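You operate a simulated robot arm through the tools that you are given. There is no shell and no other tool. Be economical: measure what you need, move in short steps, check, and stop when the job is done.

You are at the controls of a simulated robot arm. One attempt, no reset.

## Task
Turn the pointer to 0, lock the stand, then tighten the two bolts whose numbers stand askew.

It is judged by the outcome, as a careful person would: the job done as asked, and still so three seconds after it is handed in. It fails if anything else is knocked over, pushed out of place, dropped, spilled or broken.

## Robot
A 7-joint arm with a two-finger parallel gripper, fixed in place. Base frame: the origin is at the foot of the arm, x ahead of it, y to its left, z up. Lengths are in m, angles in rad, forces in N, time in s.
With the tool pointing down near the work surface it reaches from about 0.1 to 0.58 m from the base axis. Its first joint turns from -1.152 to 1.152 rad. Payload 1.57 kg.
The tool frame sits at the grasp point between the pads (the TCP): z along the fingers, y along the line on which they close. The tips reach 0.03 m beyond it. The gripper opens to 0.11 m. The fingers are 0.024 m wide and 0.012 m thick; the gripper's body (0.048 by 0.112 m) begins 0.078 m behind the TCP.
Orientation is that of the tool frame in the base frame, as a unit quaternion [w, x, y, z]. With the fingers straight down and closing along the base's y, the tool's x points along the base's -x, its y along +y and its z along -z.

## Interface
- The arm moves only by the tool play_rows. Its argument "plan" is one flat list of numbers, 7 for each row, row after row: the shift along the tool's x, y, z in units of 30 mm (1.0 is 30 mm), then the turn, a rotation vector about the tool's x, y, z in units of 4 degrees (1.0 is 4 degrees), then the closure, from 0 (fully open) to 1 (shut). In form: [dx, dy, dz, wx, wy, wz, fingers, dx, dy, dz, wx, wy, wz, fingers, ...]. A call has 1 to 20 rows; each row shifts and turns the commanded pose from where the row before left it, along the tool's axes as they then stand. A call with a number of a shift or a turn outside -1 to 1 is refused whole. A row lasts 0.2 s, in which the tool goes at most 0.05 m and 0.15 rad; a call with a longer step from one row to the next is refused whole, and so is a gripper value outside its range. Where a pose cannot be reached the arm comes as near as it can. A force on the tool above 40 N (or 10 N above the force at the start of the call, whichever is more), or a blocked arm, ends the call early, and 0.2 s more pass. The fingers move at their own pace (about 0.108 m/s each) and stop on an object; they squeeze with about 43 N. The grip force told is the motor's: it shows also when the fingers shut on nothing. Time passes only in rows, and 0.2 s behind the last, so rows that do not move let the fingers close. It gives the time, the measured TCP pose, the force on the tool (base axes), the opening and the grip force at its end, in the units of the frame above (readings bear some noise), with the torque about the TCP (base axes, N m) and any sound that the robot's microphone picked up.
- Cameras (640 x 400 px; columns grow to the right, rows downward): "scene" is fixed at [0.1444, -0.3738, 1.4166]; the picture's right is [0.94, -0.33, 0.00], its down [-0.13, -0.36, -0.92] and it looks along [0.30, 0.87, -0.38] (base axes); focal length 322 px, centre (320, 200). "wrist" rides on the gripper at [0.07, 0.016, -0.141] in the tool frame; the picture's right is [-0.23, 0.97, 0.00], its down [-0.86, -0.20, -0.48] and it looks along [-0.47, -0.11, 0.88] (tool axes); focal length 222 px, centre (320, 200). There is no depth. A picture from a camera that has moved, and an enlarged one, comes with that camera's place and axes in the base frame and with its lens. The place of the scene camera against the robot may be out by one fixed shift of up to 0.012 m in any direction.
- grab_frame(camera): a new picture of that camera. It takes no simulated time.
- zoom(camera, box): a new picture of the part [left, top, right, bottom] of that camera's present view, enlarged. It takes no simulated time.
- sign_off(): hands the job in; it is judged then, once.

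Work in short steps. Places have to be worked out from the pictures, the camera data and where the tool is seen: move nearer, look again, correct. Check each grasp and each placing, and mend what went wrong. You have 120 turns and 76 pictures in all, those below and enlarged ones among them. Open the gripper and draw the arm clear of the work before you hand the job in, unless the task says otherwise; then end with one line.

The tools are called after ">>>" as name(argument=value, ...) on one line, values as JSON. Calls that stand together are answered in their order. play_rows: Moves the arm, as the interface text tells. Its arguments: {"type":"object","properties":{"plan":{"type":"array"}},"required":["plan"]} The other tools are called the same way: grab_frame (camera) takes a picture; zoom (camera, box) takes an enlarged picture of a part of a camera's view; sign_off () hands the job in.

At the start:

```text
clock: 0.0
ee_pos: [0.2468, 0.2641, 1.3123]
ee_rot: [-0.001, 0.001, 1.0, 0.001]
wrist_force: [-0.1, -0.2, 0.2]
torque: [-0.01, 0.01, 0.0]
width: 0.1104
grasp_force: 0.1
```

scene: 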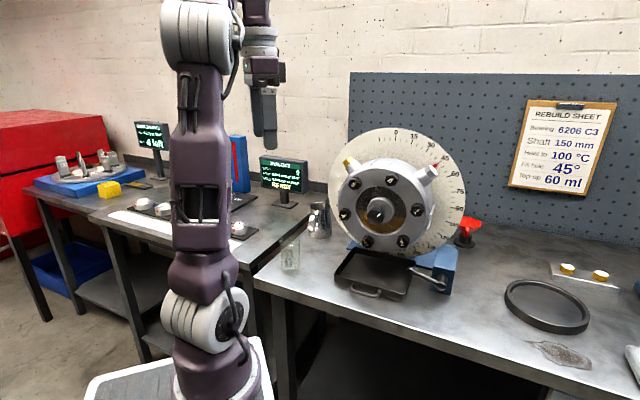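
wrist: 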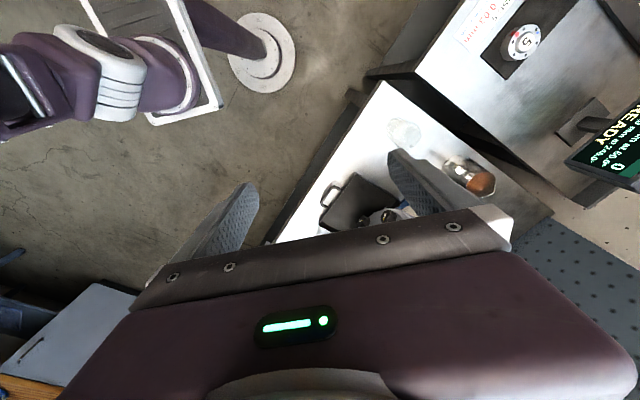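

I start by looking closely at the housing with the dial and the items around it.

>>> zoom(camera="scene", box=[320, 115, 480, 215])

>>> zoom(camera="scene", box=[320, 200, 480, 300])

>>> zoom(camera="scene", box=[120, 110, 320, 235])

```text
4.00 times, centred on (400, 165) of scene
camera zoom: at [0.1444, -0.3738, 1.4166], right [0.94, -0.33, 0.0], down [-0.13, -0.36, -0.92], along [0.3, 0.87, -0.38], focal length 1290 px, centre (0, 340)
```

zoom: 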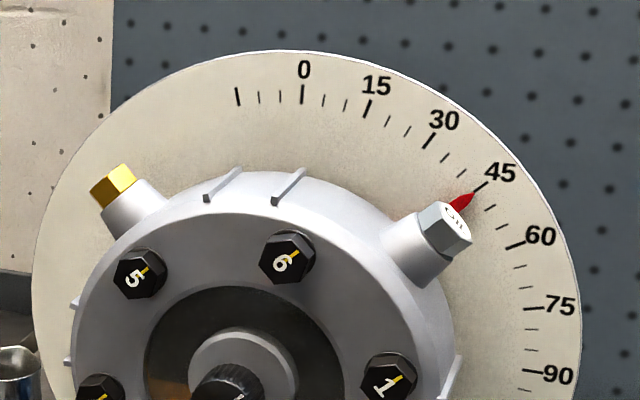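

```text
4.00 times, centred on (400, 250) of scene
camera zoom: at [0.1444, -0.3738, 1.4166], right [0.94, -0.33, 0.0], down [-0.13, -0.36, -0.92], along [0.3, 0.87, -0.38], focal length 1290 px, centre (0, 0)
```

zoom: 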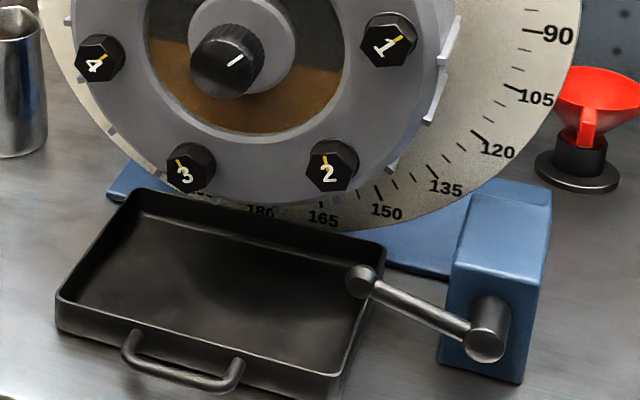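

```text
3.20 times, centred on (220, 172) of scene
camera zoom: at [0.1444, -0.3738, 1.4166], right [0.94, -0.33, 0.0], down [-0.13, -0.36, -0.92], along [0.3, 0.87, -0.38], focal length 1032 px, centre (640, 288)
```

zoom: 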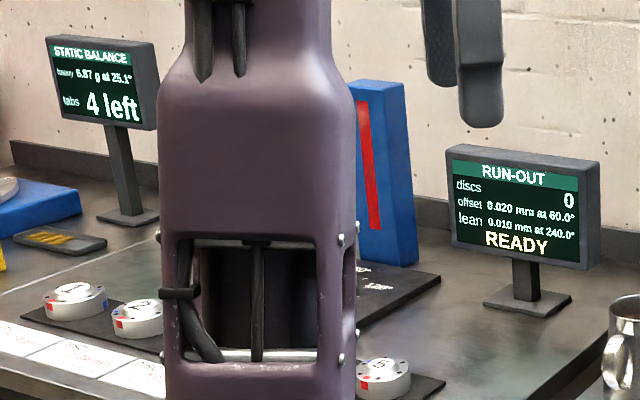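

The dial looks vertical and seems to face the robot, with the housing centre near (0.65, 0.45, 1.03). I turn the tool's heading about 45° first, staying up high.

>>> play_rows(plan=[0, 0, 0, 0, 0, -1, 0.0, 0, 0, 0, 0, 0, -1, 0.0, 0, 0, 0, 0, 0, -1, 0.0, 0, 0, 0, 0, 0, -1, 0.0, 0, 0, 0, 0, 0, -1, 0.0, 0, 0, 0, 0, 0, -1, 0.0, 0, 0, 0, 0, 0, -1, 0.0, 0, 0, 0, 0, 0, -1, 0.0, 0, 0, 0, 0, 0, -1, 0.0, 0, 0, 0, 0, 0, -1, 0.0, 0, 0, 0, 0, 0, -1, 0.0])

```text
clock: 2.4
ee_pos: [0.2465, 0.2622, 1.3108]
ee_rot: [0.0, -0.374, 0.927, -0.001]
wrist_force: [0.4, 0.2, 0.3]
torque: [-0.03, 0.0, 0.02]
width: 0.11
grasp_force: 0.0
```

Heading is right; now I pitch the fingers up towards horizontal while moving a little outward.

>>> play_rows(plan=[-0.5, 0, 0, 0, -1, 0, 0, -0.5, 0, 0, 0, -1, 0, 0, -0.5, 0, 0, 0, -1, 0, 0, -0.5, 0, 0, 0, -1, 0, 0, -0.5, 0, 0, 0, -1, 0, 0, 0, 0, 0, 0, -1, 0, 0, 0, 0, 0, 0, -1, 0, 0, 0, 0, 0, 0, -1, 0, 0, 0, 0, 0, 0, -1, 0, 0, 0, 0, 0, 0, -1, 0, 0, 0, 0, 0, 0, -1, 0, 0, 0, 0, 0, 0, -1, 0, 0, 0, 0, 0, 0, -1, 0, 0, 0, 0, 0, 0, -1, 0, 0, 0, 0, 0, 0, -1, 0, 0])

>>> grab_frame(camera="wrist")

>>> grab_frame(camera="scene")

```text
clock: 5.6
ee_pos: [0.3001, 0.3143, 1.3218]
ee_rot: [0.464, -0.324, 0.803, 0.188]
wrist_force: [0.7, -0.7, -0.6]
torque: [0.0, 0.01, -0.02]
width: 0.1099
grasp_force: 0.0
```

```text
70 pictures are left
camera wrist: at [0.1766, 0.2156, 1.3321], right [-0.6, 0.78, 0.2], down [0.15, -0.14, 0.98], along [0.79, 0.61, -0.03], focal length 222 px, centre (320, 200)
```

wrist: 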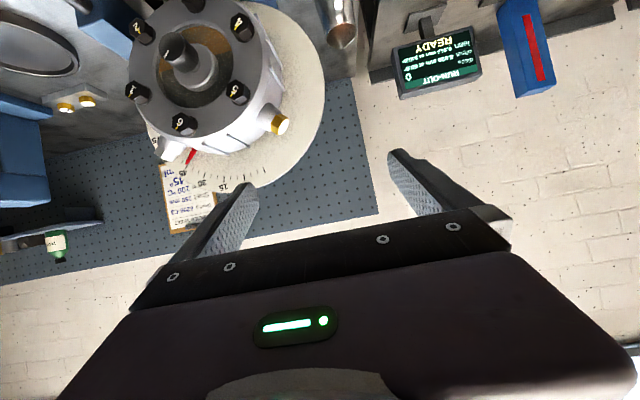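

```text
69 pictures are left
```

scene: 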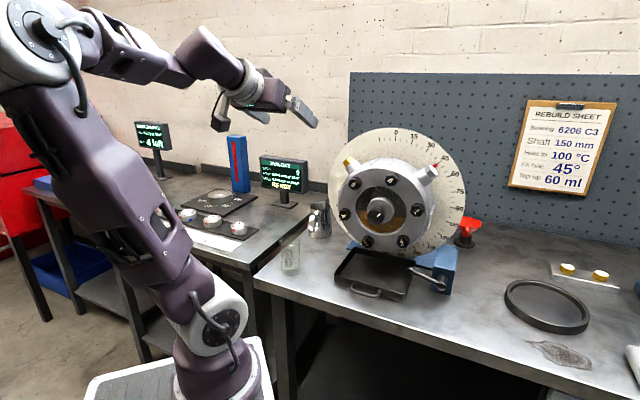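

Triangulating: bolt circle centre ≈ (0.536, 0.296, 1.069), radius ≈ 0.099, face looking back along bearing 45°. I move the camera in front of the face for a close look.

>>> play_rows(plan=[0.44, -0.663, 0.103, 0, 0, 0, 0, 0.44, -0.663, 0.103, 0, 0, 0, 0, 0.44, -0.663, 0.103, 0, 0, 0, 0, 0.44, -0.663, 0.103, 0, 0, 0, 0, 0.44, -0.663, 0.103, 0, 0, 0, 0, 0.44, -0.663, 0.103, 0, 0, 0, 0, 0.44, -0.663, 0.103, 0, 0, 0, 0, 0.44, -0.663, 0.103, 0, 0, 0, 0, 0.44, -0.663, 0.103, 0, 0, 0, 0, 0.44, -0.663, 0.103, 0, 0, 0, 0])

>>> grab_frame(camera="wrist")

```text
clock: 7.8
ee_pos: [0.407, 0.1449, 1.1961]
ee_rot: [0.464, -0.324, 0.803, 0.186]
wrist_force: [-0.4, -0.4, 0.1]
torque: [-0.01, -0.02, 0.01]
width: 0.1101
grasp_force: 0.1
out of reach, approached as far as the arm can: row 10
```

```text
68 pictures are left
camera wrist: at [0.2836, 0.0474, 1.2053], right [-0.59, 0.78, 0.19], down [0.15, -0.13, 0.98], along [0.79, 0.61, -0.04], focal length 222 px, centre (320, 200)
```

wrist: 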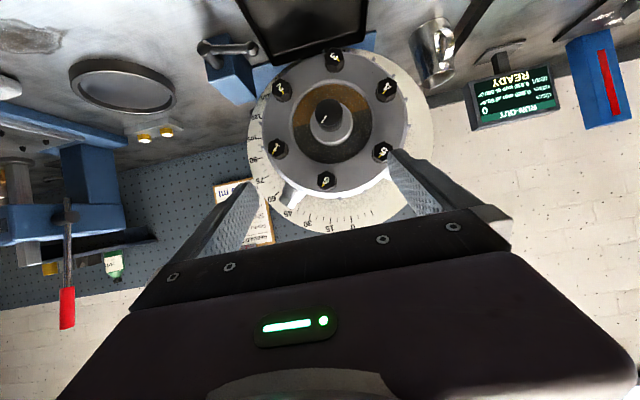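

>>> zoom(camera="wrist", box=[240, 30, 440, 155])

>>> zoom(camera="wrist", box=[240, 115, 440, 240])

>>> grab_frame(camera="scene")

```text
3.20 times, centred on (340, 92) of wrist
camera zoom: at [0.2836, 0.0474, 1.2053], right [-0.59, 0.78, 0.19], down [0.15, -0.13, 0.98], along [0.79, 0.61, -0.04], focal length 711 px, centre (256, 544)
```

zoom: 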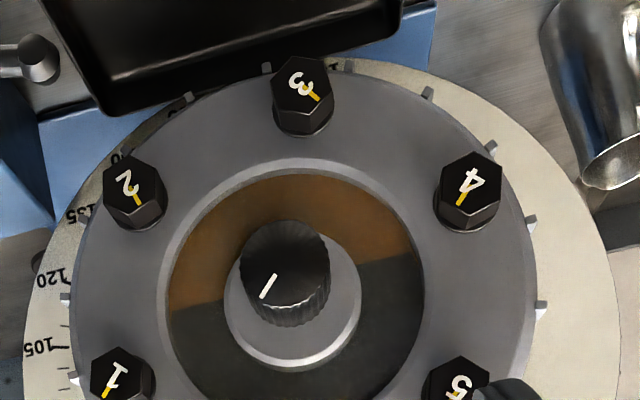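

```text
3.20 times, centred on (340, 178) of wrist
camera zoom: at [0.2836, 0.0474, 1.2053], right [-0.59, 0.78, 0.19], down [0.15, -0.13, 0.98], along [0.79, 0.61, -0.04], focal length 711 px, centre (256, 272)
```

zoom: 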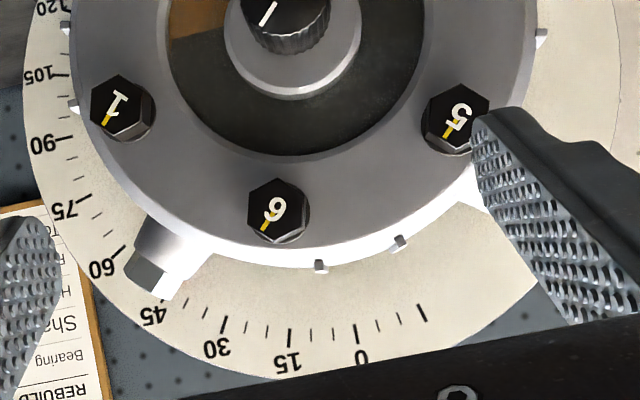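

```text
65 pictures are left
```

scene: 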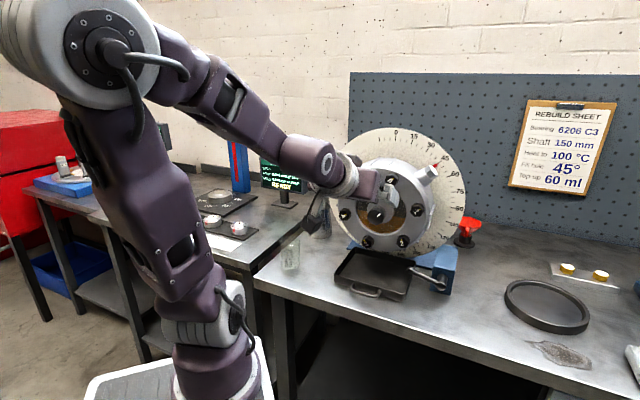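

All number-ups on 1, 4, 5, 6 share the housing's 45° tilt; bolts 2 and 3 are the askew ones. The silver OIL plug (≈(0.649, 0.252, 1.179), 45° at radius ≈0.156, beside the pointer) is a good handle. I level the tool to horizontal.

>>> play_rows(plan=[0, 0, 0, 0, -1, 0, 0, 0, 0, 0, 0, -1, 0, 0, 0, 0, 0, 0, -1, 0, 0, 0, 0, 0, 0, -1, 0, 0, 0, 0, 0, 0, -1, 0, 0, 0, 0, 0, 0, -1, 0, 0, 0, 0, 0, 0, -1, 0, 0, 0, 0, 0, 0, -0.5, 0, 0])

>>> grab_frame(camera="scene")

```text
clock: 9.6
ee_pos: [0.3681, 0.1448, 1.3215]
ee_rot: [0.655, -0.265, 0.657, 0.263]
wrist_force: [-0.5, -0.8, -0.1]
torque: [0.0, -0.02, 0.02]
width: 0.1099
grasp_force: 0.0
out of reach, approached as far as the arm can: row 1, 2, 3, 4, 5, 6, 7, 8
```

```text
64 pictures are left
```

scene: 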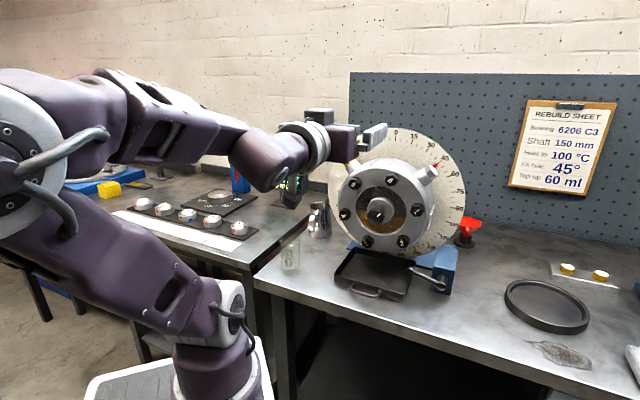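

Orientation achieved but a joint limit lifted the tool. Further out the forearm should be flatter, so I move outward towards the pre-grasp in front of the OIL plug and see whether it's reachable.

>>> play_rows(plan=[0, -0.4, 0.5, 0, 0, 0, 0, 0, -0.4, 0.5, 0, 0, 0, 0, 0, -0.4, 0.5, 0, 0, 0, 0, 0, -0.4, 0.5, 0, 0, 0, 0])

```text
clock: 10.6
ee_pos: [0.4441, 0.1524, 1.3224]
ee_rot: [0.656, -0.265, 0.656, 0.264]
wrist_force: [0.4, 0.9, -0.3]
torque: [0.02, -0.02, 0.0]
width: 0.1101
grasp_force: 0.1
out of reach, approached as far as the arm can: row 1
```

It moves freely from where it is. Out first, then down.

>>> play_rows(plan=[0, -0.56, 0.8, 0, 0, 0, 0, 0, -0.56, 0.8, 0, 0, 0, 0, 0, -0.56, 0.8, 0, 0, 0, 0, 0, -0.56, 0.8, 0, 0, 0, 0, 0.7, 0, 0, 0, 0, 0, 0, 0.7, 0, 0, 0, 0, 0, 0, 0.7, 0, 0, 0, 0, 0, 0, 0.7, 0, 0, 0, 0, 0, 0])

>>> grab_frame(camera="scene")

>>> grab_frame(camera="wrist")

```text
clock: 12.4
ee_pos: [0.5613, 0.1716, 1.24]
ee_rot: [0.656, -0.264, 0.656, 0.265]
wrist_force: [0.0, 0.1, 0.4]
torque: [0.0, 0.02, -0.01]
width: 0.1099
grasp_force: 0.0
```

```text
63 pictures are left
```

scene: 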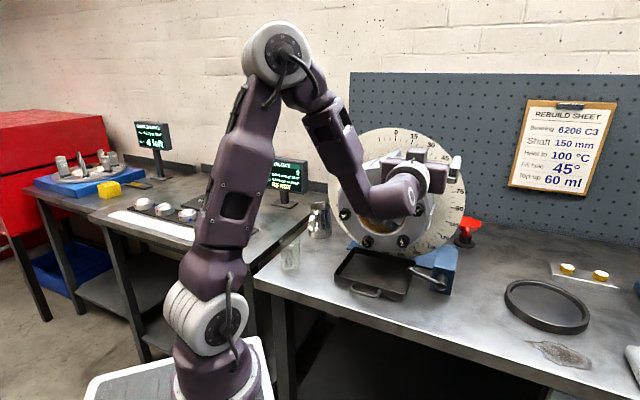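

```text
62 pictures are left
camera wrist: at [0.4496, 0.0835, 1.1702], right [-0.68, 0.7, 0.23], down [-0.21, -0.48, 0.85], along [0.71, 0.53, 0.47], focal length 222 px, centre (320, 200)
```

wrist: 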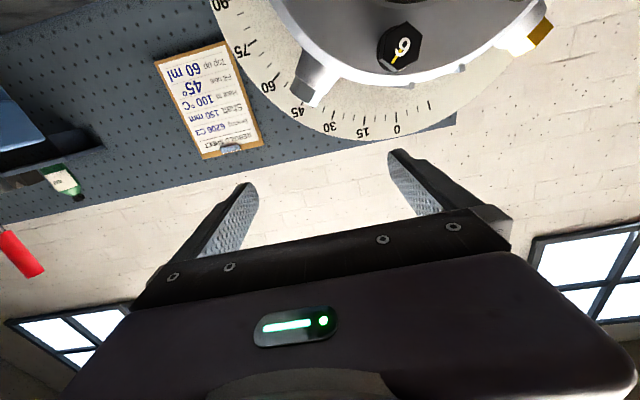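

Reached. Plug confirmed near (0.645, 0.258, 1.174). I roll the gripper 45° clockwise so the fingers straddle the plug tangentially.

>>> play_rows(plan=[0, 0, 0, 0, 0, 1, 0, 0, 0, 0, 0, 0, 1, 0, 0, 0, 0, 0, 0, 1, 0, 0, 0, 0, 0, 0, 1, 0, 0, 0, 0, 0, 0, 1, 0, 0, 0, 0, 0, 0, 1, 0, 0, 0, 0, 0, 0, 1, 0, 0, 0, 0, 0, 0, 1, 0, 0, 0, 0, 0, 0, 1, 0, 0, 0, 0, 0, 0, 1, 0, 0, 0, 0, 0, 0, 1, 0])

>>> grab_frame(camera="wrist")

```text
clock: 14.8
ee_pos: [0.5596, 0.1692, 1.2416]
ee_rot: [0.508, 0.0, 0.707, 0.491]
wrist_force: [-1.0, -0.1, -0.5]
torque: [0.01, -0.01, 0.01]
width: 0.1099
grasp_force: 0.0
```

```text
61 pictures are left
camera wrist: at [0.4172, 0.1145, 1.2017], right [-0.38, 0.39, 0.84], down [0.17, -0.86, 0.48], along [0.91, 0.32, 0.26], focal length 222 px, centre (320, 200)
```

wrist: 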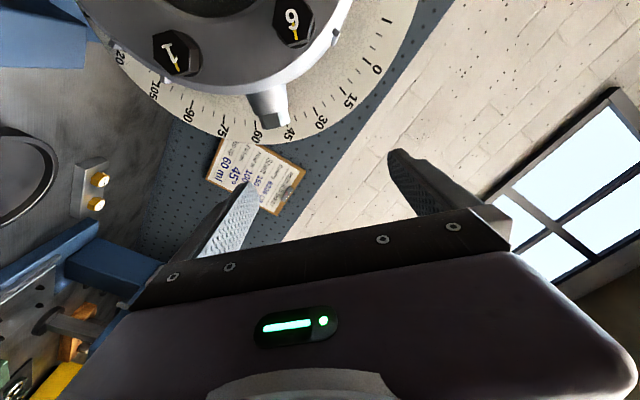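

Plug by wrist-only triangulation: ≈(0.646, 0.264, 1.172). I align sideways and approach half-way, then look.

>>> play_rows(plan=[0.62, -0.48, 0, 0, 0, 0, 0, 0.62, -0.48, 0, 0, 0, 0, 0, 0.62, -0.48, 0, 0, 0, 0, 0, 0, 0, 0.7, 0, 0, 0, 0, 0, 0, 0.7, 0, 0, 0, 0, 0, 0, 0.7, 0, 0, 0, 0])

>>> grab_frame(camera="wrist")

```text
clock: 16.2
ee_pos: [0.5992, 0.2194, 1.1718]
ee_rot: [0.509, 0.0, 0.707, 0.491]
wrist_force: [0.1, -0.2, -0.3]
torque: [0.01, -0.01, 0.01]
width: 0.1098
grasp_force: 0.0
```

```text
60 pictures are left
camera wrist: at [0.4564, 0.1641, 1.1314], right [-0.38, 0.39, 0.84], down [0.17, -0.86, 0.48], along [0.91, 0.32, 0.26], focal length 222 px, centre (320, 200)
```

wrist: 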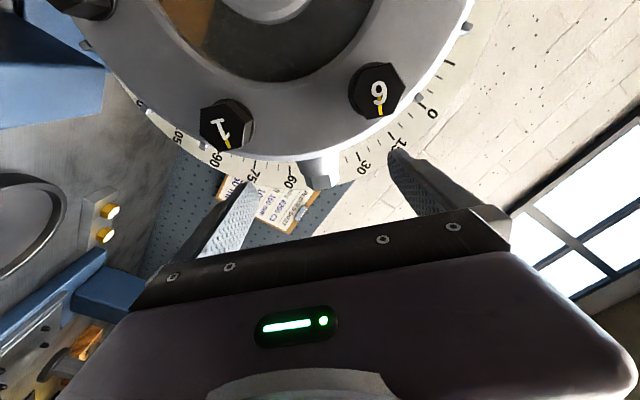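

The plug sits midway between the fingertips. I go in 60 mm.

>>> play_rows(plan=[0, 0, 0.66, 0, 0, 0, 0, 0, 0, 0.66, 0, 0, 0, 0, 0, 0, 0.66, 0, 0, 0, 0])

>>> grab_frame(camera="wrist")

>>> zoom(camera="scene", box=[340, 115, 500, 215])

```text
clock: 17.0
ee_pos: [0.6433, 0.26, 1.1689]
ee_rot: [0.509, 0.0, 0.707, 0.491]
wrist_force: [-0.3, -0.4, 1.2]
torque: [-0.02, 0.0, -0.01]
width: 0.11
grasp_force: 0.0
```

```text
59 pictures are left
camera wrist: at [0.5006, 0.2043, 1.1299], right [-0.38, 0.39, 0.84], down [0.17, -0.86, 0.48], along [0.91, 0.32, 0.26], focal length 222 px, centre (320, 200)
```

wrist: 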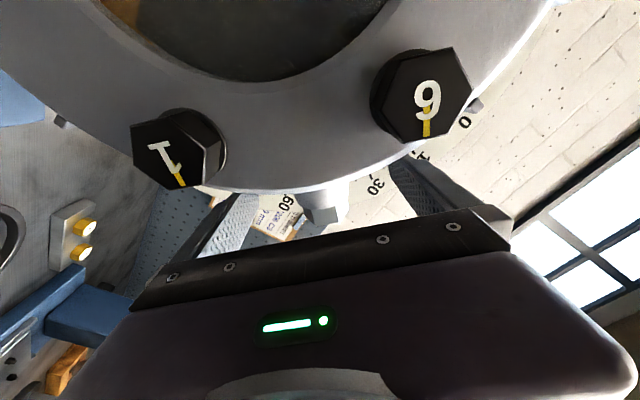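

```text
4.00 times, centred on (420, 165) of scene
camera zoom: at [0.1444, -0.3738, 1.4166], right [0.94, -0.33, 0.0], down [-0.13, -0.36, -0.92], along [0.3, 0.87, -0.38], focal length 1290 px, centre (-80, 340)
```

zoom: 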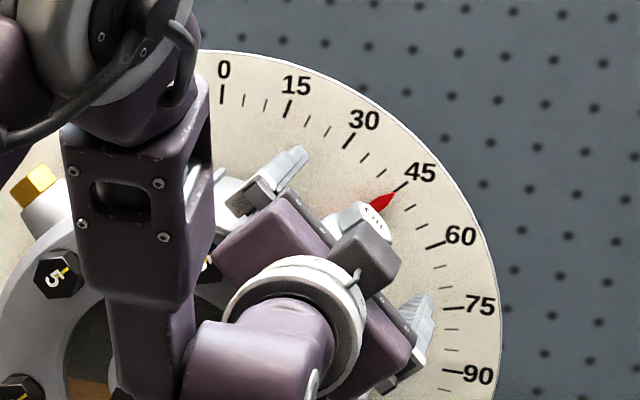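

Fingers straddle the plug cleanly. I close to a loose cage (~45 mm) and check nothing moves, then sweep a first 12° counter-clockwise about the axis.

>>> play_rows(plan=[0, 0, 0, 0, 0, 0, 0.6, 0, 0, 0, 0, 0, 0, 0.6, 0, 0, 0, 0, 0, 0, 0.6, 0.0116, 0.332, 0, 0, 0, -1, 0.6, 0.0116, 0.332, 0, 0, 0, -1, 0.6, 0.0116, 0.332, 0, 0, 0, -1, 0.6])

>>> zoom(camera="scene", box=[340, 115, 500, 215])

```text
clock: 18.4
ee_pos: [0.6267, 0.2778, 1.1883]
ee_rot: [0.557, -0.074, 0.703, 0.436]
wrist_force: [-0.3, 0.1, -0.9]
torque: [-0.03, -0.03, 0.02]
width: 0.0444
grasp_force: 0.1
```

```text
4.00 times, centred on (420, 165) of scene
camera zoom: at [0.1444, -0.3738, 1.4166], right [0.94, -0.33, 0.0], down [-0.13, -0.36, -0.92], along [0.3, 0.87, -0.38], focal length 1290 px, centre (-80, 340)
```

zoom: 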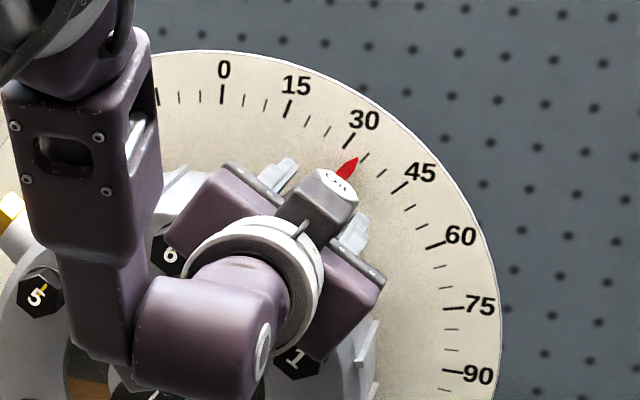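

It turns with hardly any force; the pointer is near 34°. I continue another 20°.

>>> play_rows(plan=[0.0116, 0.332, 0, 0, 0, -1, 0.6, 0.0116, 0.332, 0, 0, 0, -1, 0.6, 0.0116, 0.332, 0, 0, 0, -1, 0.6, 0.0116, 0.332, 0, 0, 0, -1, 0.6, 0.0116, 0.332, 0, 0, 0, -1, 0.6])

>>> zoom(camera="scene", box=[310, 115, 470, 215])

```text
clock: 19.6
ee_pos: [0.5932, 0.3128, 1.2084]
ee_rot: [0.624, -0.195, 0.68, 0.331]
wrist_force: [0.7, 0.5, 0.0]
torque: [0.03, -0.02, -0.02]
width: 0.0439
grasp_force: 0.1
```

```text
4.00 times, centred on (390, 165) of scene
camera zoom: at [0.1444, -0.3738, 1.4166], right [0.94, -0.33, 0.0], down [-0.13, -0.36, -0.92], along [0.3, 0.87, -0.38], focal length 1290 px, centre (40, 340)
```

zoom: 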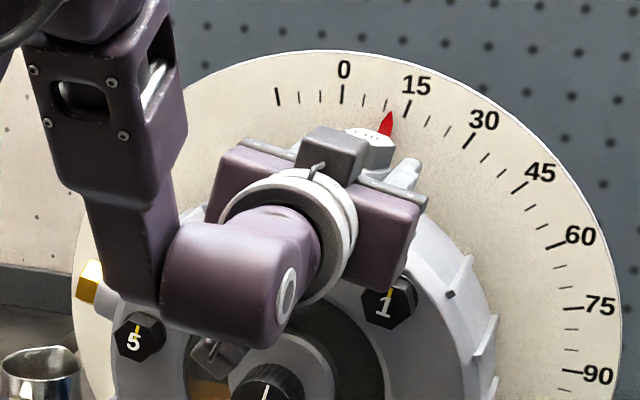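

Pointer about 12°. Two more 4° rows and then a smaller one.

>>> play_rows(plan=[0.0116, 0.332, 0, 0, 0, -1, 0.6, 0.0116, 0.332, 0, 0, 0, -1, 0.6, 0.006, 0.166, 0, 0, 0, -0.5, 0.6])

>>> zoom(camera="scene", box=[355, 120, 435, 170])

>>> zoom(camera="wrist", box=[220, 120, 440, 258])

```text
clock: 20.4
ee_pos: [0.5776, 0.3284, 1.2112]
ee_rot: [0.651, -0.255, 0.66, 0.276]
wrist_force: [-0.2, 0.2, -0.3]
torque: [0.02, 0.02, 0.02]
width: 0.044
grasp_force: 0.2
```

```text
8.00 times, centred on (395, 145) of scene
camera zoom: at [0.1444, -0.3738, 1.4166], right [0.94, -0.33, 0.0], down [-0.13, -0.36, -0.92], along [0.3, 0.87, -0.38], focal length 2579 px, centre (-280, 640)
```

zoom: 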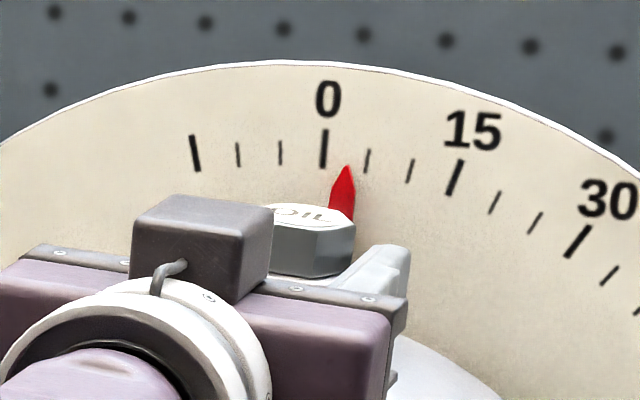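

```text
2.90 times, centred on (330, 189) of wrist
camera zoom: at [0.4635, 0.2432, 1.1412], right [-0.67, 0.69, 0.26], down [-0.19, -0.5, 0.85], along [0.72, 0.52, 0.46], focal length 644 px, centre (291, 232)
```

zoom: 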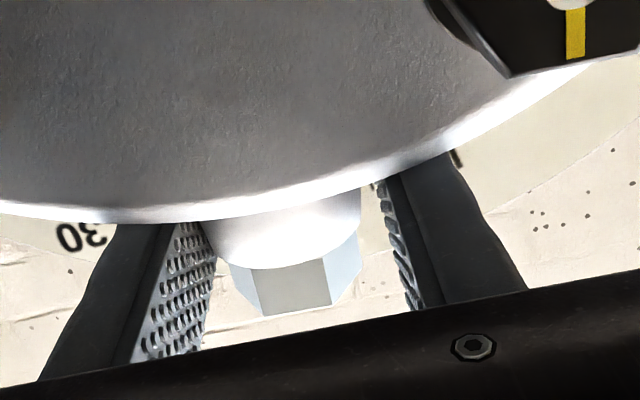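

Pointer reads about +2.7 to 3°. One last 2.9° nudge.

>>> play_rows(plan=[0.006, 0.12, 0, 0, 0, -0.36, 0.6, 0.006, 0.12, 0, 0, 0, -0.36, 0.6, 0, 0, 0, 0, 0, 0, 0.6])

>>> zoom(camera="scene", box=[355, 120, 435, 170])

```text
clock: 21.2
ee_pos: [0.5713, 0.3344, 1.2101]
ee_rot: [0.657, -0.271, 0.653, 0.261]
wrist_force: [0.2, -0.8, 0.5]
torque: [-0.01, 0.01, 0.04]
width: 0.0445
grasp_force: 0.0
```

```text
8.00 times, centred on (395, 145) of scene
camera zoom: at [0.1444, -0.3738, 1.4166], right [0.94, -0.33, 0.0], down [-0.13, -0.36, -0.92], along [0.3, 0.87, -0.38], focal length 2579 px, centre (-280, 640)
```

zoom: 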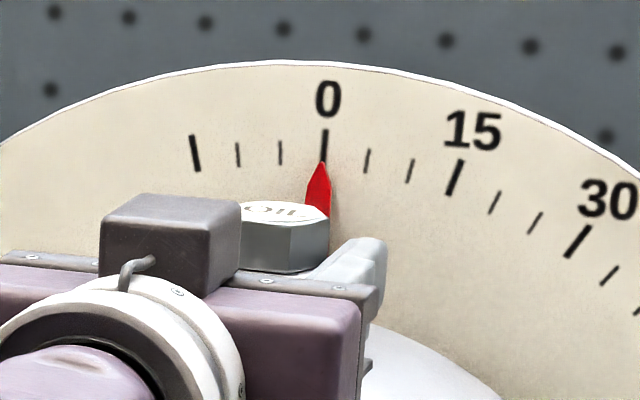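

Pointer is on 0. I open, back straight out and check it stays.

>>> play_rows(plan=[0, 0, 0, 0, 0, 0, 0.1, 0, 0, 0, 0, 0, 0, 0.1, 0, 0, -0.7, 0, 0, 0, 0.1, 0, 0, -0.7, 0, 0, 0, 0.1, 0, 0, -0.7, 0, 0, 0, 0.1, 0, 0, -0.7, 0, 0, 0, 0.1, 0, 0, -0.7, 0, 0, 0, 0.1, 0, 0, -0.7, 0, 0, 0, 0.1])

>>> grab_frame(camera="scene")

>>> zoom(camera="scene", box=[400, 220, 480, 300])

>>> grab_frame(camera="wrist")

```text
clock: 23.0
ee_pos: [0.4886, 0.2527, 1.1944]
ee_rot: [0.648, -0.274, 0.664, 0.252]
wrist_force: [0.0, 0.0, 0.1]
torque: [0.04, -0.01, 0.0]
width: 0.0993
grasp_force: 0.1
out of reach, approached as far as the arm can: row 8
```

```text
52 pictures are left
```

scene: 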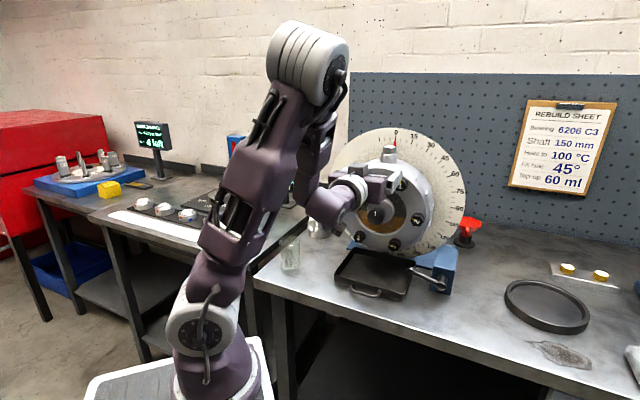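

```text
5.00 times, centred on (440, 260) of scene
camera zoom: at [0.1444, -0.3738, 1.4166], right [0.94, -0.33, 0.0], down [-0.13, -0.36, -0.92], along [0.3, 0.87, -0.38], focal length 1612 px, centre (-280, -100)
```

zoom: 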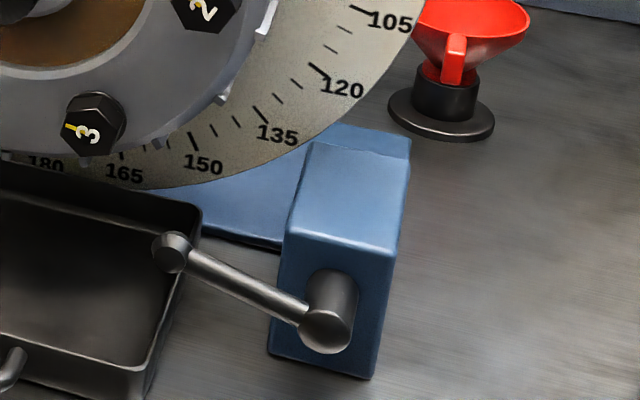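

```text
50 pictures are left
camera wrist: at [0.3752, 0.163, 1.1281], right [-0.67, 0.71, 0.21], down [-0.2, -0.44, 0.87], along [0.71, 0.55, 0.44], focal length 222 px, centre (320, 200)
```

wrist: 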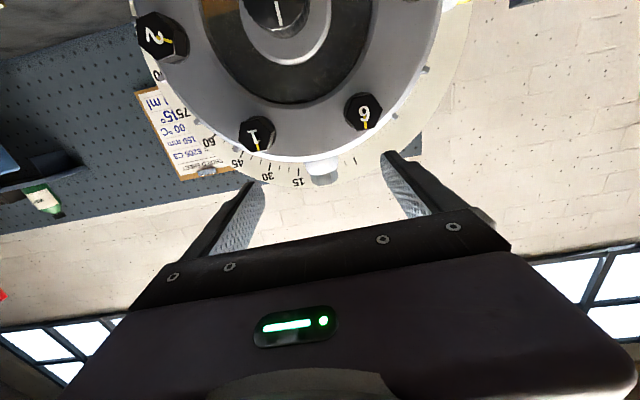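

The pointer holds at 0 and bolts 2 and 3 are the askew ones. Now the lock lever at the lower right: I move right, tilt the tool down and look at it with the wrist camera.

>>> play_rows(plan=[0, -0.5, 0, 0, 1, 0, 0.1, 0, -0.5, 0, 0, 1, 0, 0.1, 0, -0.5, 0, 0, 1, 0, 0.1, 0, -0.5, 0, 0, 1, 0, 0.1, 0, -0.5, 0, 0, 1, 0, 0.1, 0, -0.5, 0, 0, 1, 0, 0.1, 0, -0.5, 0, 0, 1, 0, 0.1, 0, -0.5, 0, 0, 1, 0, 0.1, 0, -0.5, 0, 0, 1, 0, 0.1, 0, -0.5, 0, 0, 1, 0, 0.1])

>>> grab_frame(camera="wrist")

```text
clock: 25.2
ee_pos: [0.5855, 0.1387, 1.2148]
ee_rot: [0.394, -0.343, 0.839, 0.152]
wrist_force: [-0.5, -0.4, -0.7]
torque: [0.0, -0.03, -0.01]
width: 0.0991
grasp_force: 0.0
```

```text
49 pictures are left
camera wrist: at [0.4645, 0.0435, 1.2506], right [-0.57, 0.8, 0.16], down [0.26, -0.01, 0.97], along [0.78, 0.6, -0.21], focal length 222 px, centre (320, 200)
```

wrist: 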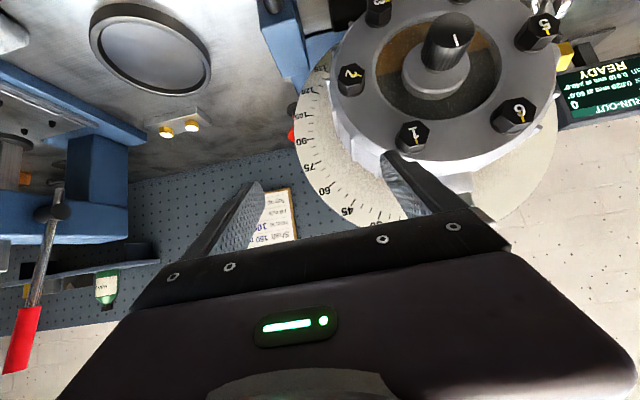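

The lever is just above the frame; I tilt 24° further.

>>> play_rows(plan=[0, 0, 0, 0, 1, 0, 0.1, 0, 0, 0, 0, 1, 0, 0.1, 0, 0, 0, 0, 1, 0, 0.1, 0, 0, 0, 0, 1, 0, 0.1, 0, 0, 0, 0, 1, 0, 0.1, 0, 0, 0, 0, 1, 0, 0.1])

>>> grab_frame(camera="wrist")

```text
clock: 26.6
ee_pos: [0.5835, 0.1377, 1.2142]
ee_rot: [0.211, -0.367, 0.903, 0.077]
wrist_force: [0.7, -0.3, 0.4]
torque: [0.0, -0.01, 0.0]
width: 0.0993
grasp_force: 0.0
```

```text
48 pictures are left
camera wrist: at [0.4843, 0.0632, 1.3095], right [-0.53, 0.84, 0.08], down [0.53, 0.25, 0.81], along [0.66, 0.47, -0.58], focal length 222 px, centre (320, 200)
```

wrist: 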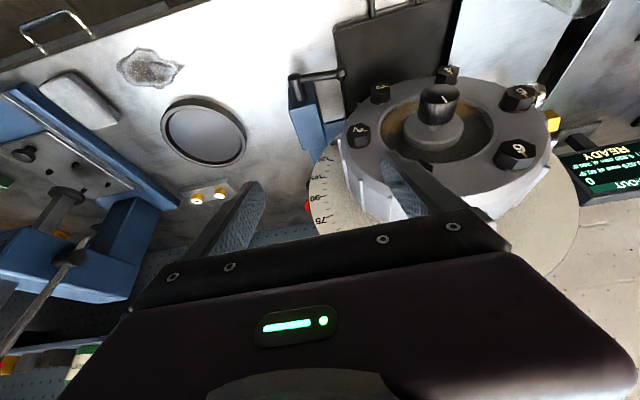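

I have the lever: pivot cap ≈ (0.642, 0.148, 0.922), knob ≈ (0.592, 0.211, 0.931), length ≈ 0.08, pointing left and slightly up. I zoom in for markings on which way locks.

>>> zoom(camera="wrist", box=[255, 40, 383, 120])

>>> zoom(camera="scene", box=[392, 240, 472, 290])

```text
5.00 times, centred on (319, 80) of wrist
camera zoom: at [0.4843, 0.0632, 1.3095], right [-0.53, 0.84, 0.08], down [0.53, 0.25, 0.81], along [0.66, 0.47, -0.58], focal length 1111 px, centre (325, 800)
```

zoom: 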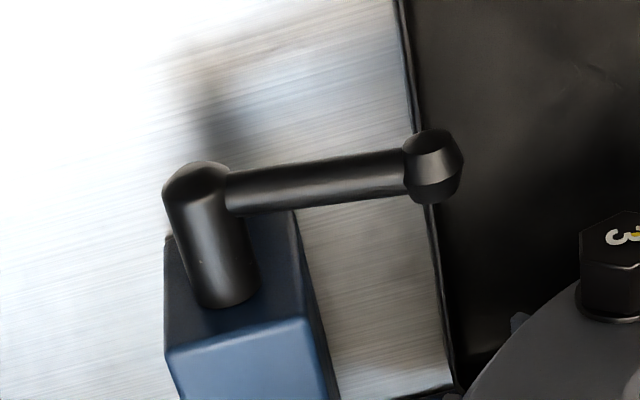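

```text
8.00 times, centred on (432, 265) of scene
camera zoom: at [0.1444, -0.3738, 1.4166], right [0.94, -0.33, 0.0], down [-0.13, -0.36, -0.92], along [0.3, 0.87, -0.38], focal length 2579 px, centre (-576, -320)
```

zoom: 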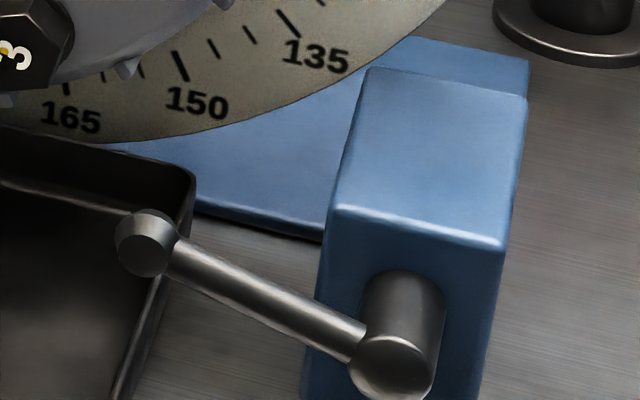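

No markings; the tray blocks the downward swing, so I take clockwise (lever up and over) as tightening. I close the fingers, tilt the tool to 35° below horizontal, and descend in front of the lever.

>>> play_rows(plan=[0, 0, -0.5, 0, -1, 0, 1, 0, 0, 0, 0, -1, 0, 1, 0, 0, 0, 0, -1, 0, 1, 0, 0, 0, 0, -1, 0, 1, 0, 0, 0, 0, -1, 0, 1, 0, 0, 0, 0, -1, 0, 1, 0, 0, 0, 0, -1, 0, 1, 0.7, 0.02, 0.42, 0, 0, 0, 1, 0.7, 0.02, 0.42, 0, 0, 0, 1, 0.7, 0.02, 0.42, 0, 0, 0, 1, 0.7, 0.02, 0.42, 0, 0, 0, 1, 0.7, 0.02, 0.42, 0, 0, 0, 1, 0.7, 0.02, 0.42, 0, 0, 0, 1, 0.7, 0.02, 0.42, 0, 0, 0, 1])

>>> grab_frame(camera="wrist")

>>> grab_frame(camera="scene")

```text
clock: 29.6
ee_pos: [0.5701, 0.1234, 1.0576]
ee_rot: [0.424, -0.337, 0.824, 0.164]
wrist_force: [0.9, -0.7, 0.0]
torque: [0.03, -0.02, 0.0]
width: 0.0
grasp_force: 21.4
```

```text
45 pictures are left
camera wrist: at [0.4478, 0.0276, 1.0825], right [-0.58, 0.8, 0.17], down [0.21, -0.05, 0.98], along [0.78, 0.6, -0.14], focal length 222 px, centre (320, 200)
```

wrist: 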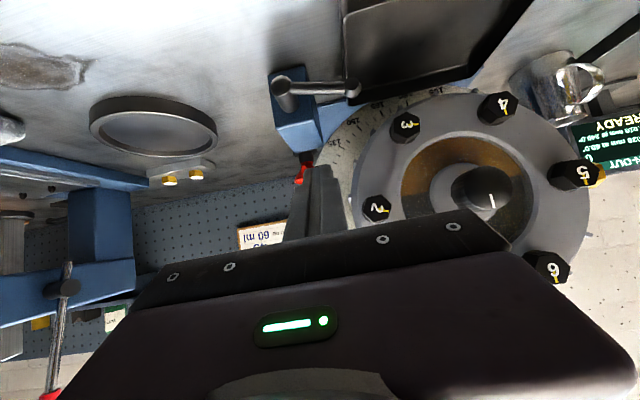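

```text
44 pictures are left
```

scene: 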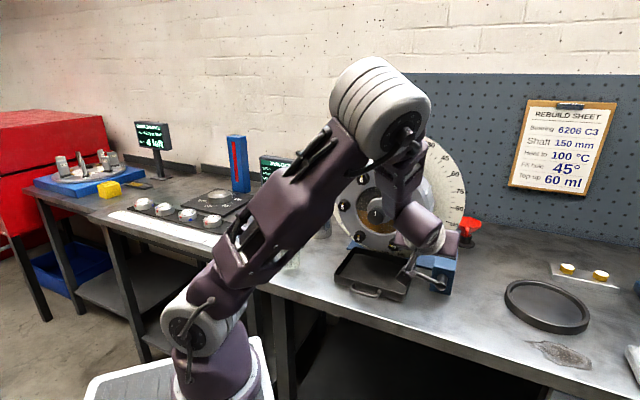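

Refined: pivot ≈ (0.647, 0.153, 0.920), knob ≈ (0.591, 0.208, 0.935). I go down so the fingertips stand in front of and just below the lever's arm.

>>> play_rows(plan=[0.677, 0.092, 0.487, 0, 0, 0, 1, 0.677, 0.092, 0.487, 0, 0, 0, 1, 0.677, 0.092, 0.487, 0, 0, 0, 1, 0.677, 0.092, 0.487, 0, 0, 0, 1, 0.677, 0.092, 0.487, 0, 0, 0, 1, 0.65, 0.092, 0.46, 0, 0, 0, 1])

>>> grab_frame(camera="wrist")

>>> zoom(camera="scene", box=[360, 220, 488, 300])

```text
clock: 31.0
ee_pos: [0.5592, 0.1343, 0.906]
ee_rot: [0.424, -0.337, 0.824, 0.165]
wrist_force: [0.5, 0.6, -0.5]
torque: [0.03, 0.01, 0.01]
width: 0.0001
grasp_force: 21.5
```

```text
43 pictures are left
camera wrist: at [0.4374, 0.0368, 0.9311], right [-0.58, 0.79, 0.17], down [0.21, -0.05, 0.98], along [0.78, 0.6, -0.14], focal length 222 px, centre (320, 200)
```

wrist: 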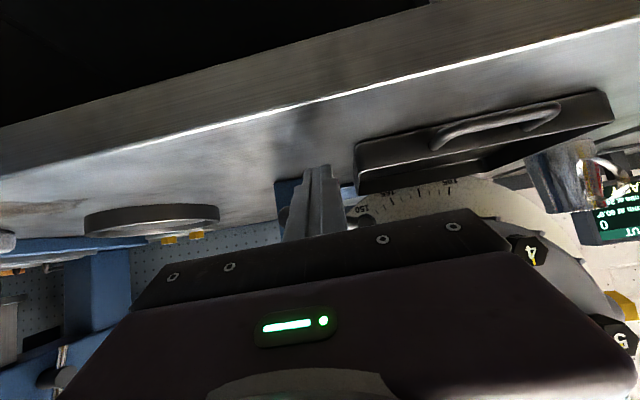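

```text
5.00 times, centred on (424, 260) of scene
camera zoom: at [0.1444, -0.3738, 1.4166], right [0.94, -0.33, 0.0], down [-0.13, -0.36, -0.92], along [0.3, 0.87, -0.38], focal length 1612 px, centre (-200, -100)
```

zoom: 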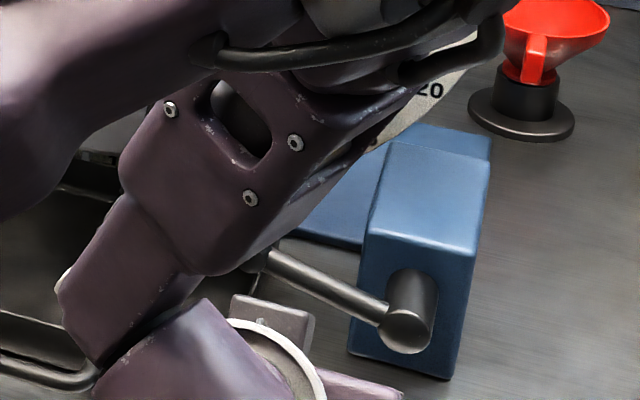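

Fingers are in front of and below the lever. I slide forward horizontally 68 mm under it.

>>> play_rows(plan=[-0.332, 0, 0.46, 0, 0, 0, 1, -0.332, 0, 0.46, 0, 0, 0, 1, -0.332, 0, 0.46, 0, 0, 0, 1, -0.332, 0, 0.46, 0, 0, 0, 1])

>>> grab_frame(camera="wrist")

```text
clock: 32.0
ee_pos: [0.6084, 0.1811, 0.9068]
ee_rot: [0.424, -0.336, 0.825, 0.164]
wrist_force: [-0.9, 0.3, -0.4]
torque: [-0.01, 0.05, 0.0]
width: 0.0
grasp_force: 21.5
```

```text
41 pictures are left
camera wrist: at [0.4854, 0.0841, 0.9331], right [-0.58, 0.8, 0.17], down [0.21, -0.05, 0.98], along [0.79, 0.6, -0.14], focal length 222 px, centre (320, 200)
```

wrist: 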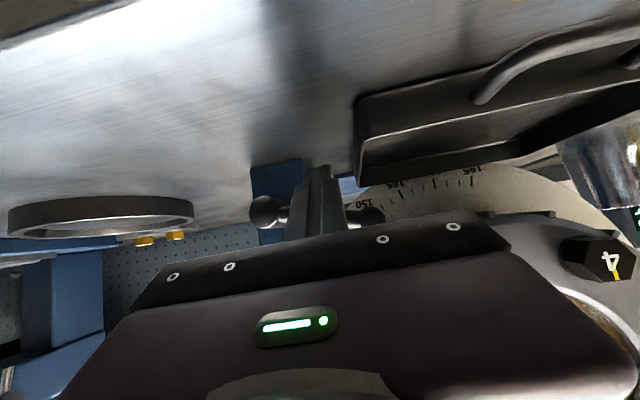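

No contact yet, with the fingers crossing the lever's mid-arm. I lift along the lever's arc to about 50° above horizontal, watching the force.

>>> play_rows(plan=[-0.338, 0.117, -0.244, 0, 0, 0, 1, -0.338, 0.117, -0.244, 0, 0, 0, 1, -0.243, -0.093, -0.175, 0, 0, 0, 1, -0.243, -0.093, -0.175, 0, 0, 0, 1])

>>> grab_frame(camera="wrist")

>>> zoom(camera="scene", box=[360, 220, 488, 300])

```text
clock: 33.0
ee_pos: [0.605, 0.1847, 0.9496]
ee_rot: [0.423, -0.338, 0.824, 0.164]
wrist_force: [-0.2, 1.0, -0.8]
torque: [-0.02, 0.02, 0.0]
width: 0.0
grasp_force: 21.1
```

```text
40 pictures are left
camera wrist: at [0.4834, 0.0869, 0.9754], right [-0.58, 0.79, 0.17], down [0.21, -0.05, 0.98], along [0.78, 0.6, -0.14], focal length 222 px, centre (320, 200)
```

wrist: 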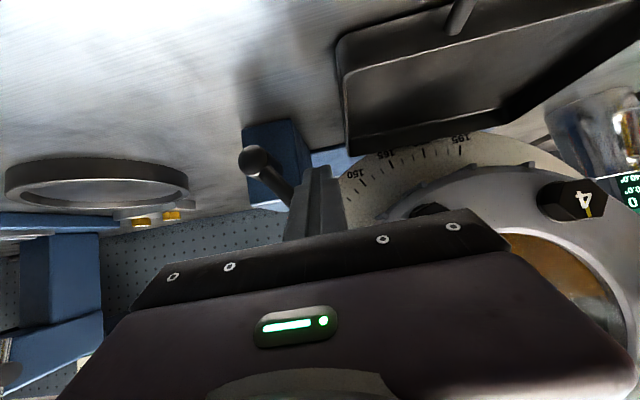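

```text
5.00 times, centred on (424, 260) of scene
camera zoom: at [0.1444, -0.3738, 1.4166], right [0.94, -0.33, 0.0], down [-0.13, -0.36, -0.92], along [0.3, 0.87, -0.38], focal length 1612 px, centre (-200, -100)
```

zoom: 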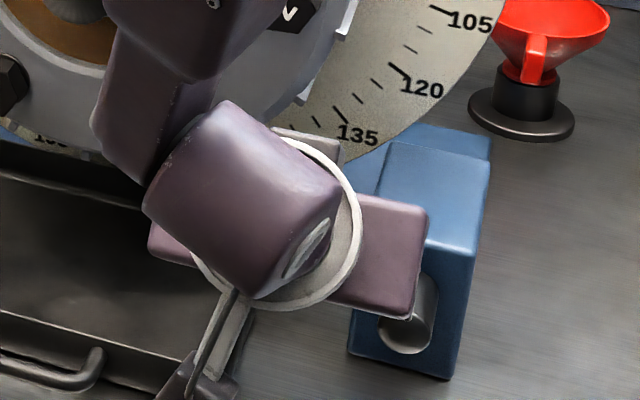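

The lever follows with little force. I carry on to about vertical.

>>> play_rows(plan=[-0.2, -0.19, -0.146, 0, 0, 0, 1, -0.2, -0.19, -0.146, 0, 0, 0, 1, -0.138, -0.263, -0.1, 0, 0, 0, 1, -0.138, -0.263, -0.1, 0, 0, 0, 1])

>>> grab_frame(camera="wrist")

```text
clock: 34.0
ee_pos: [0.6256, 0.1648, 0.9744]
ee_rot: [0.423, -0.336, 0.825, 0.163]
wrist_force: [0.4, 0.3, 0.2]
torque: [-0.01, 0.01, 0.0]
width: 0.0
grasp_force: 20.9
```

```text
38 pictures are left
camera wrist: at [0.5024, 0.0678, 1.0005], right [-0.58, 0.8, 0.17], down [0.21, -0.05, 0.98], along [0.79, 0.6, -0.14], focal length 222 px, centre (320, 200)
```

wrist: 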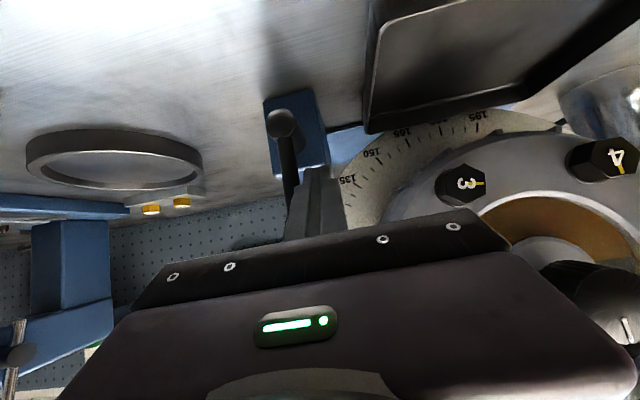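

Lever is about vertical, no stop felt yet. I push on to the right in small steps until resistance or a click.

>>> play_rows(plan=[-0.057, -0.306, -0.041, 0, 0, 0, 1, -0.057, -0.306, -0.041, 0, 0, 0, 1])

>>> grab_frame(camera="wrist")

```text
clock: 34.6
ee_pos: [0.6276, 0.1597, 0.9752]
ee_rot: [0.416, -0.345, 0.824, 0.171]
wrist_force: [-9.5, 4.5, 3.9]
torque: [0.1, 0.16, 0.11]
width: 0.0
grasp_force: 21.6
stopped in row 2: the force on the tool passed its limit at 48 N (the readings are from after the stop); the commanded pose is now the measured one
```

```text
37 pictures are left
camera wrist: at [0.5085, 0.0612, 1.0025], right [-0.6, 0.78, 0.18], down [0.22, -0.05, 0.97], along [0.77, 0.62, -0.15], focal length 222 px, centre (320, 200)
```

wrist: 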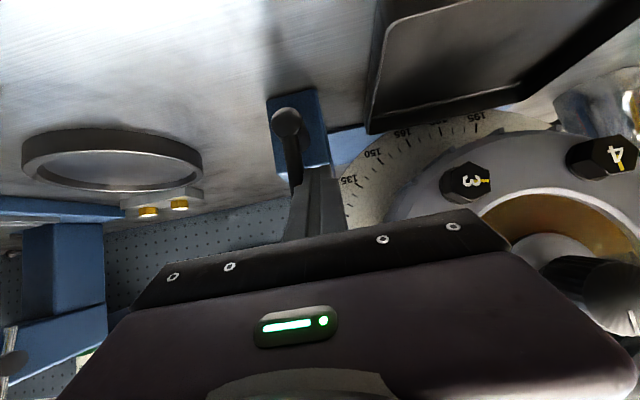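

A firm stop near vertical: the lever's end position. I ease off to the left, back away, and view the lever.

>>> play_rows(plan=[0, 0.5, 0, 0, 0, 0, 1, 0, 0.3, 0, 0, 0, 0, 1, 0, 0, -0.7, 0, 0, 0, 1, 0, 0, -0.7, 0, 0, 0, 1, 0, 0, -0.7, 0, 0, 0, 1, 0, 0, -0.7, 0, 0, 0, 1, 0, 0, -0.7, 0, 0, 0, 1])

>>> grab_frame(camera="wrist")

>>> zoom(camera="scene", box=[360, 220, 488, 300])

```text
clock: 36.2
ee_pos: [0.553, 0.1161, 1.038]
ee_rot: [0.417, -0.344, 0.824, 0.17]
wrist_force: [-0.1, -0.8, -0.5]
torque: [-0.03, 0.01, 0.0]
width: 0.0001
grasp_force: 20.7
```

```text
36 pictures are left
camera wrist: at [0.4325, 0.0161, 1.0649], right [-0.59, 0.78, 0.18], down [0.22, -0.05, 0.97], along [0.77, 0.62, -0.15], focal length 222 px, centre (320, 200)
```

wrist: 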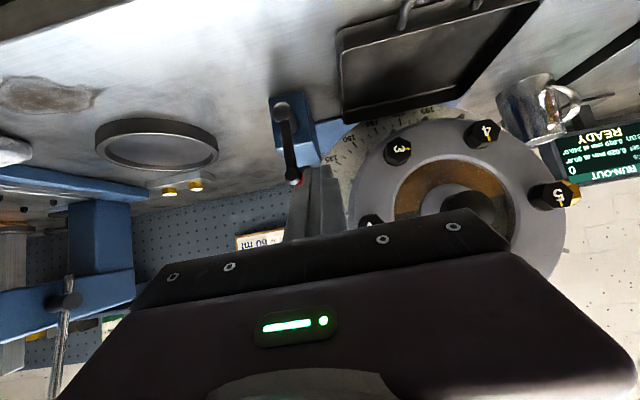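

```text
5.00 times, centred on (424, 260) of scene
camera zoom: at [0.1444, -0.3738, 1.4166], right [0.94, -0.33, 0.0], down [-0.13, -0.36, -0.92], along [0.3, 0.87, -0.38], focal length 1612 px, centre (-200, -100)
```

zoom: 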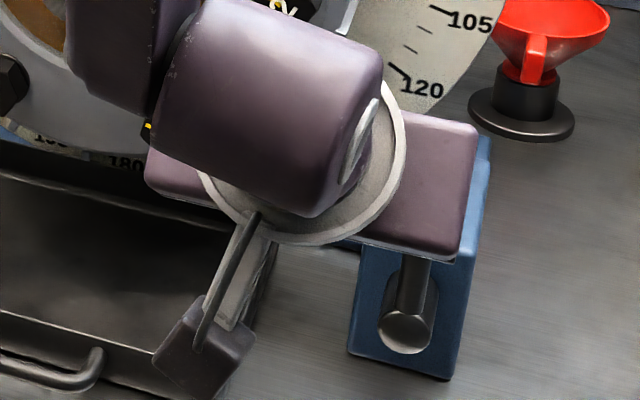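

The lever now stands vertical against its stop. Next bolt 2: I level the tool, shift left in front of it with fingers 60 mm apart.

>>> play_rows(plan=[0, 0.15, 0, 0, -1, 0, 0.45, 0, 0.15, 0, 0, -1, 0, 0.45, 0, 0.15, 0, 0, -1, 0, 0.45, 0, 0.15, 0, 0, -1, 0, 0.45, 0, 0.15, 0, 0, -1, 0, 0.45, 0, 0.15, 0, 0, -1, 0, 0.45, 0, 0.15, 0, 0, -1, 0, 0.45, 0, 0.15, 0, 0, -1, 0, 0.45, 0, 0.15, 0, 0, -1, 0, 0.45])

>>> grab_frame(camera="wrist")

```text
clock: 38.2
ee_pos: [0.5247, 0.1447, 1.0376]
ee_rot: [0.652, -0.274, 0.655, 0.267]
wrist_force: [0.6, 0.5, 0.3]
torque: [0.01, -0.01, 0.0]
width: 0.0607
grasp_force: 0.2
```

```text
34 pictures are left
camera wrist: at [0.4136, 0.0547, 0.9674], right [-0.69, 0.69, 0.22], down [-0.2, -0.47, 0.86], along [0.7, 0.55, 0.46], focal length 222 px, centre (320, 200)
```

wrist: 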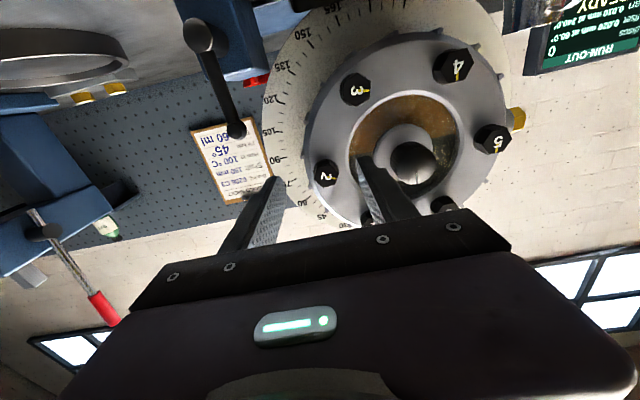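

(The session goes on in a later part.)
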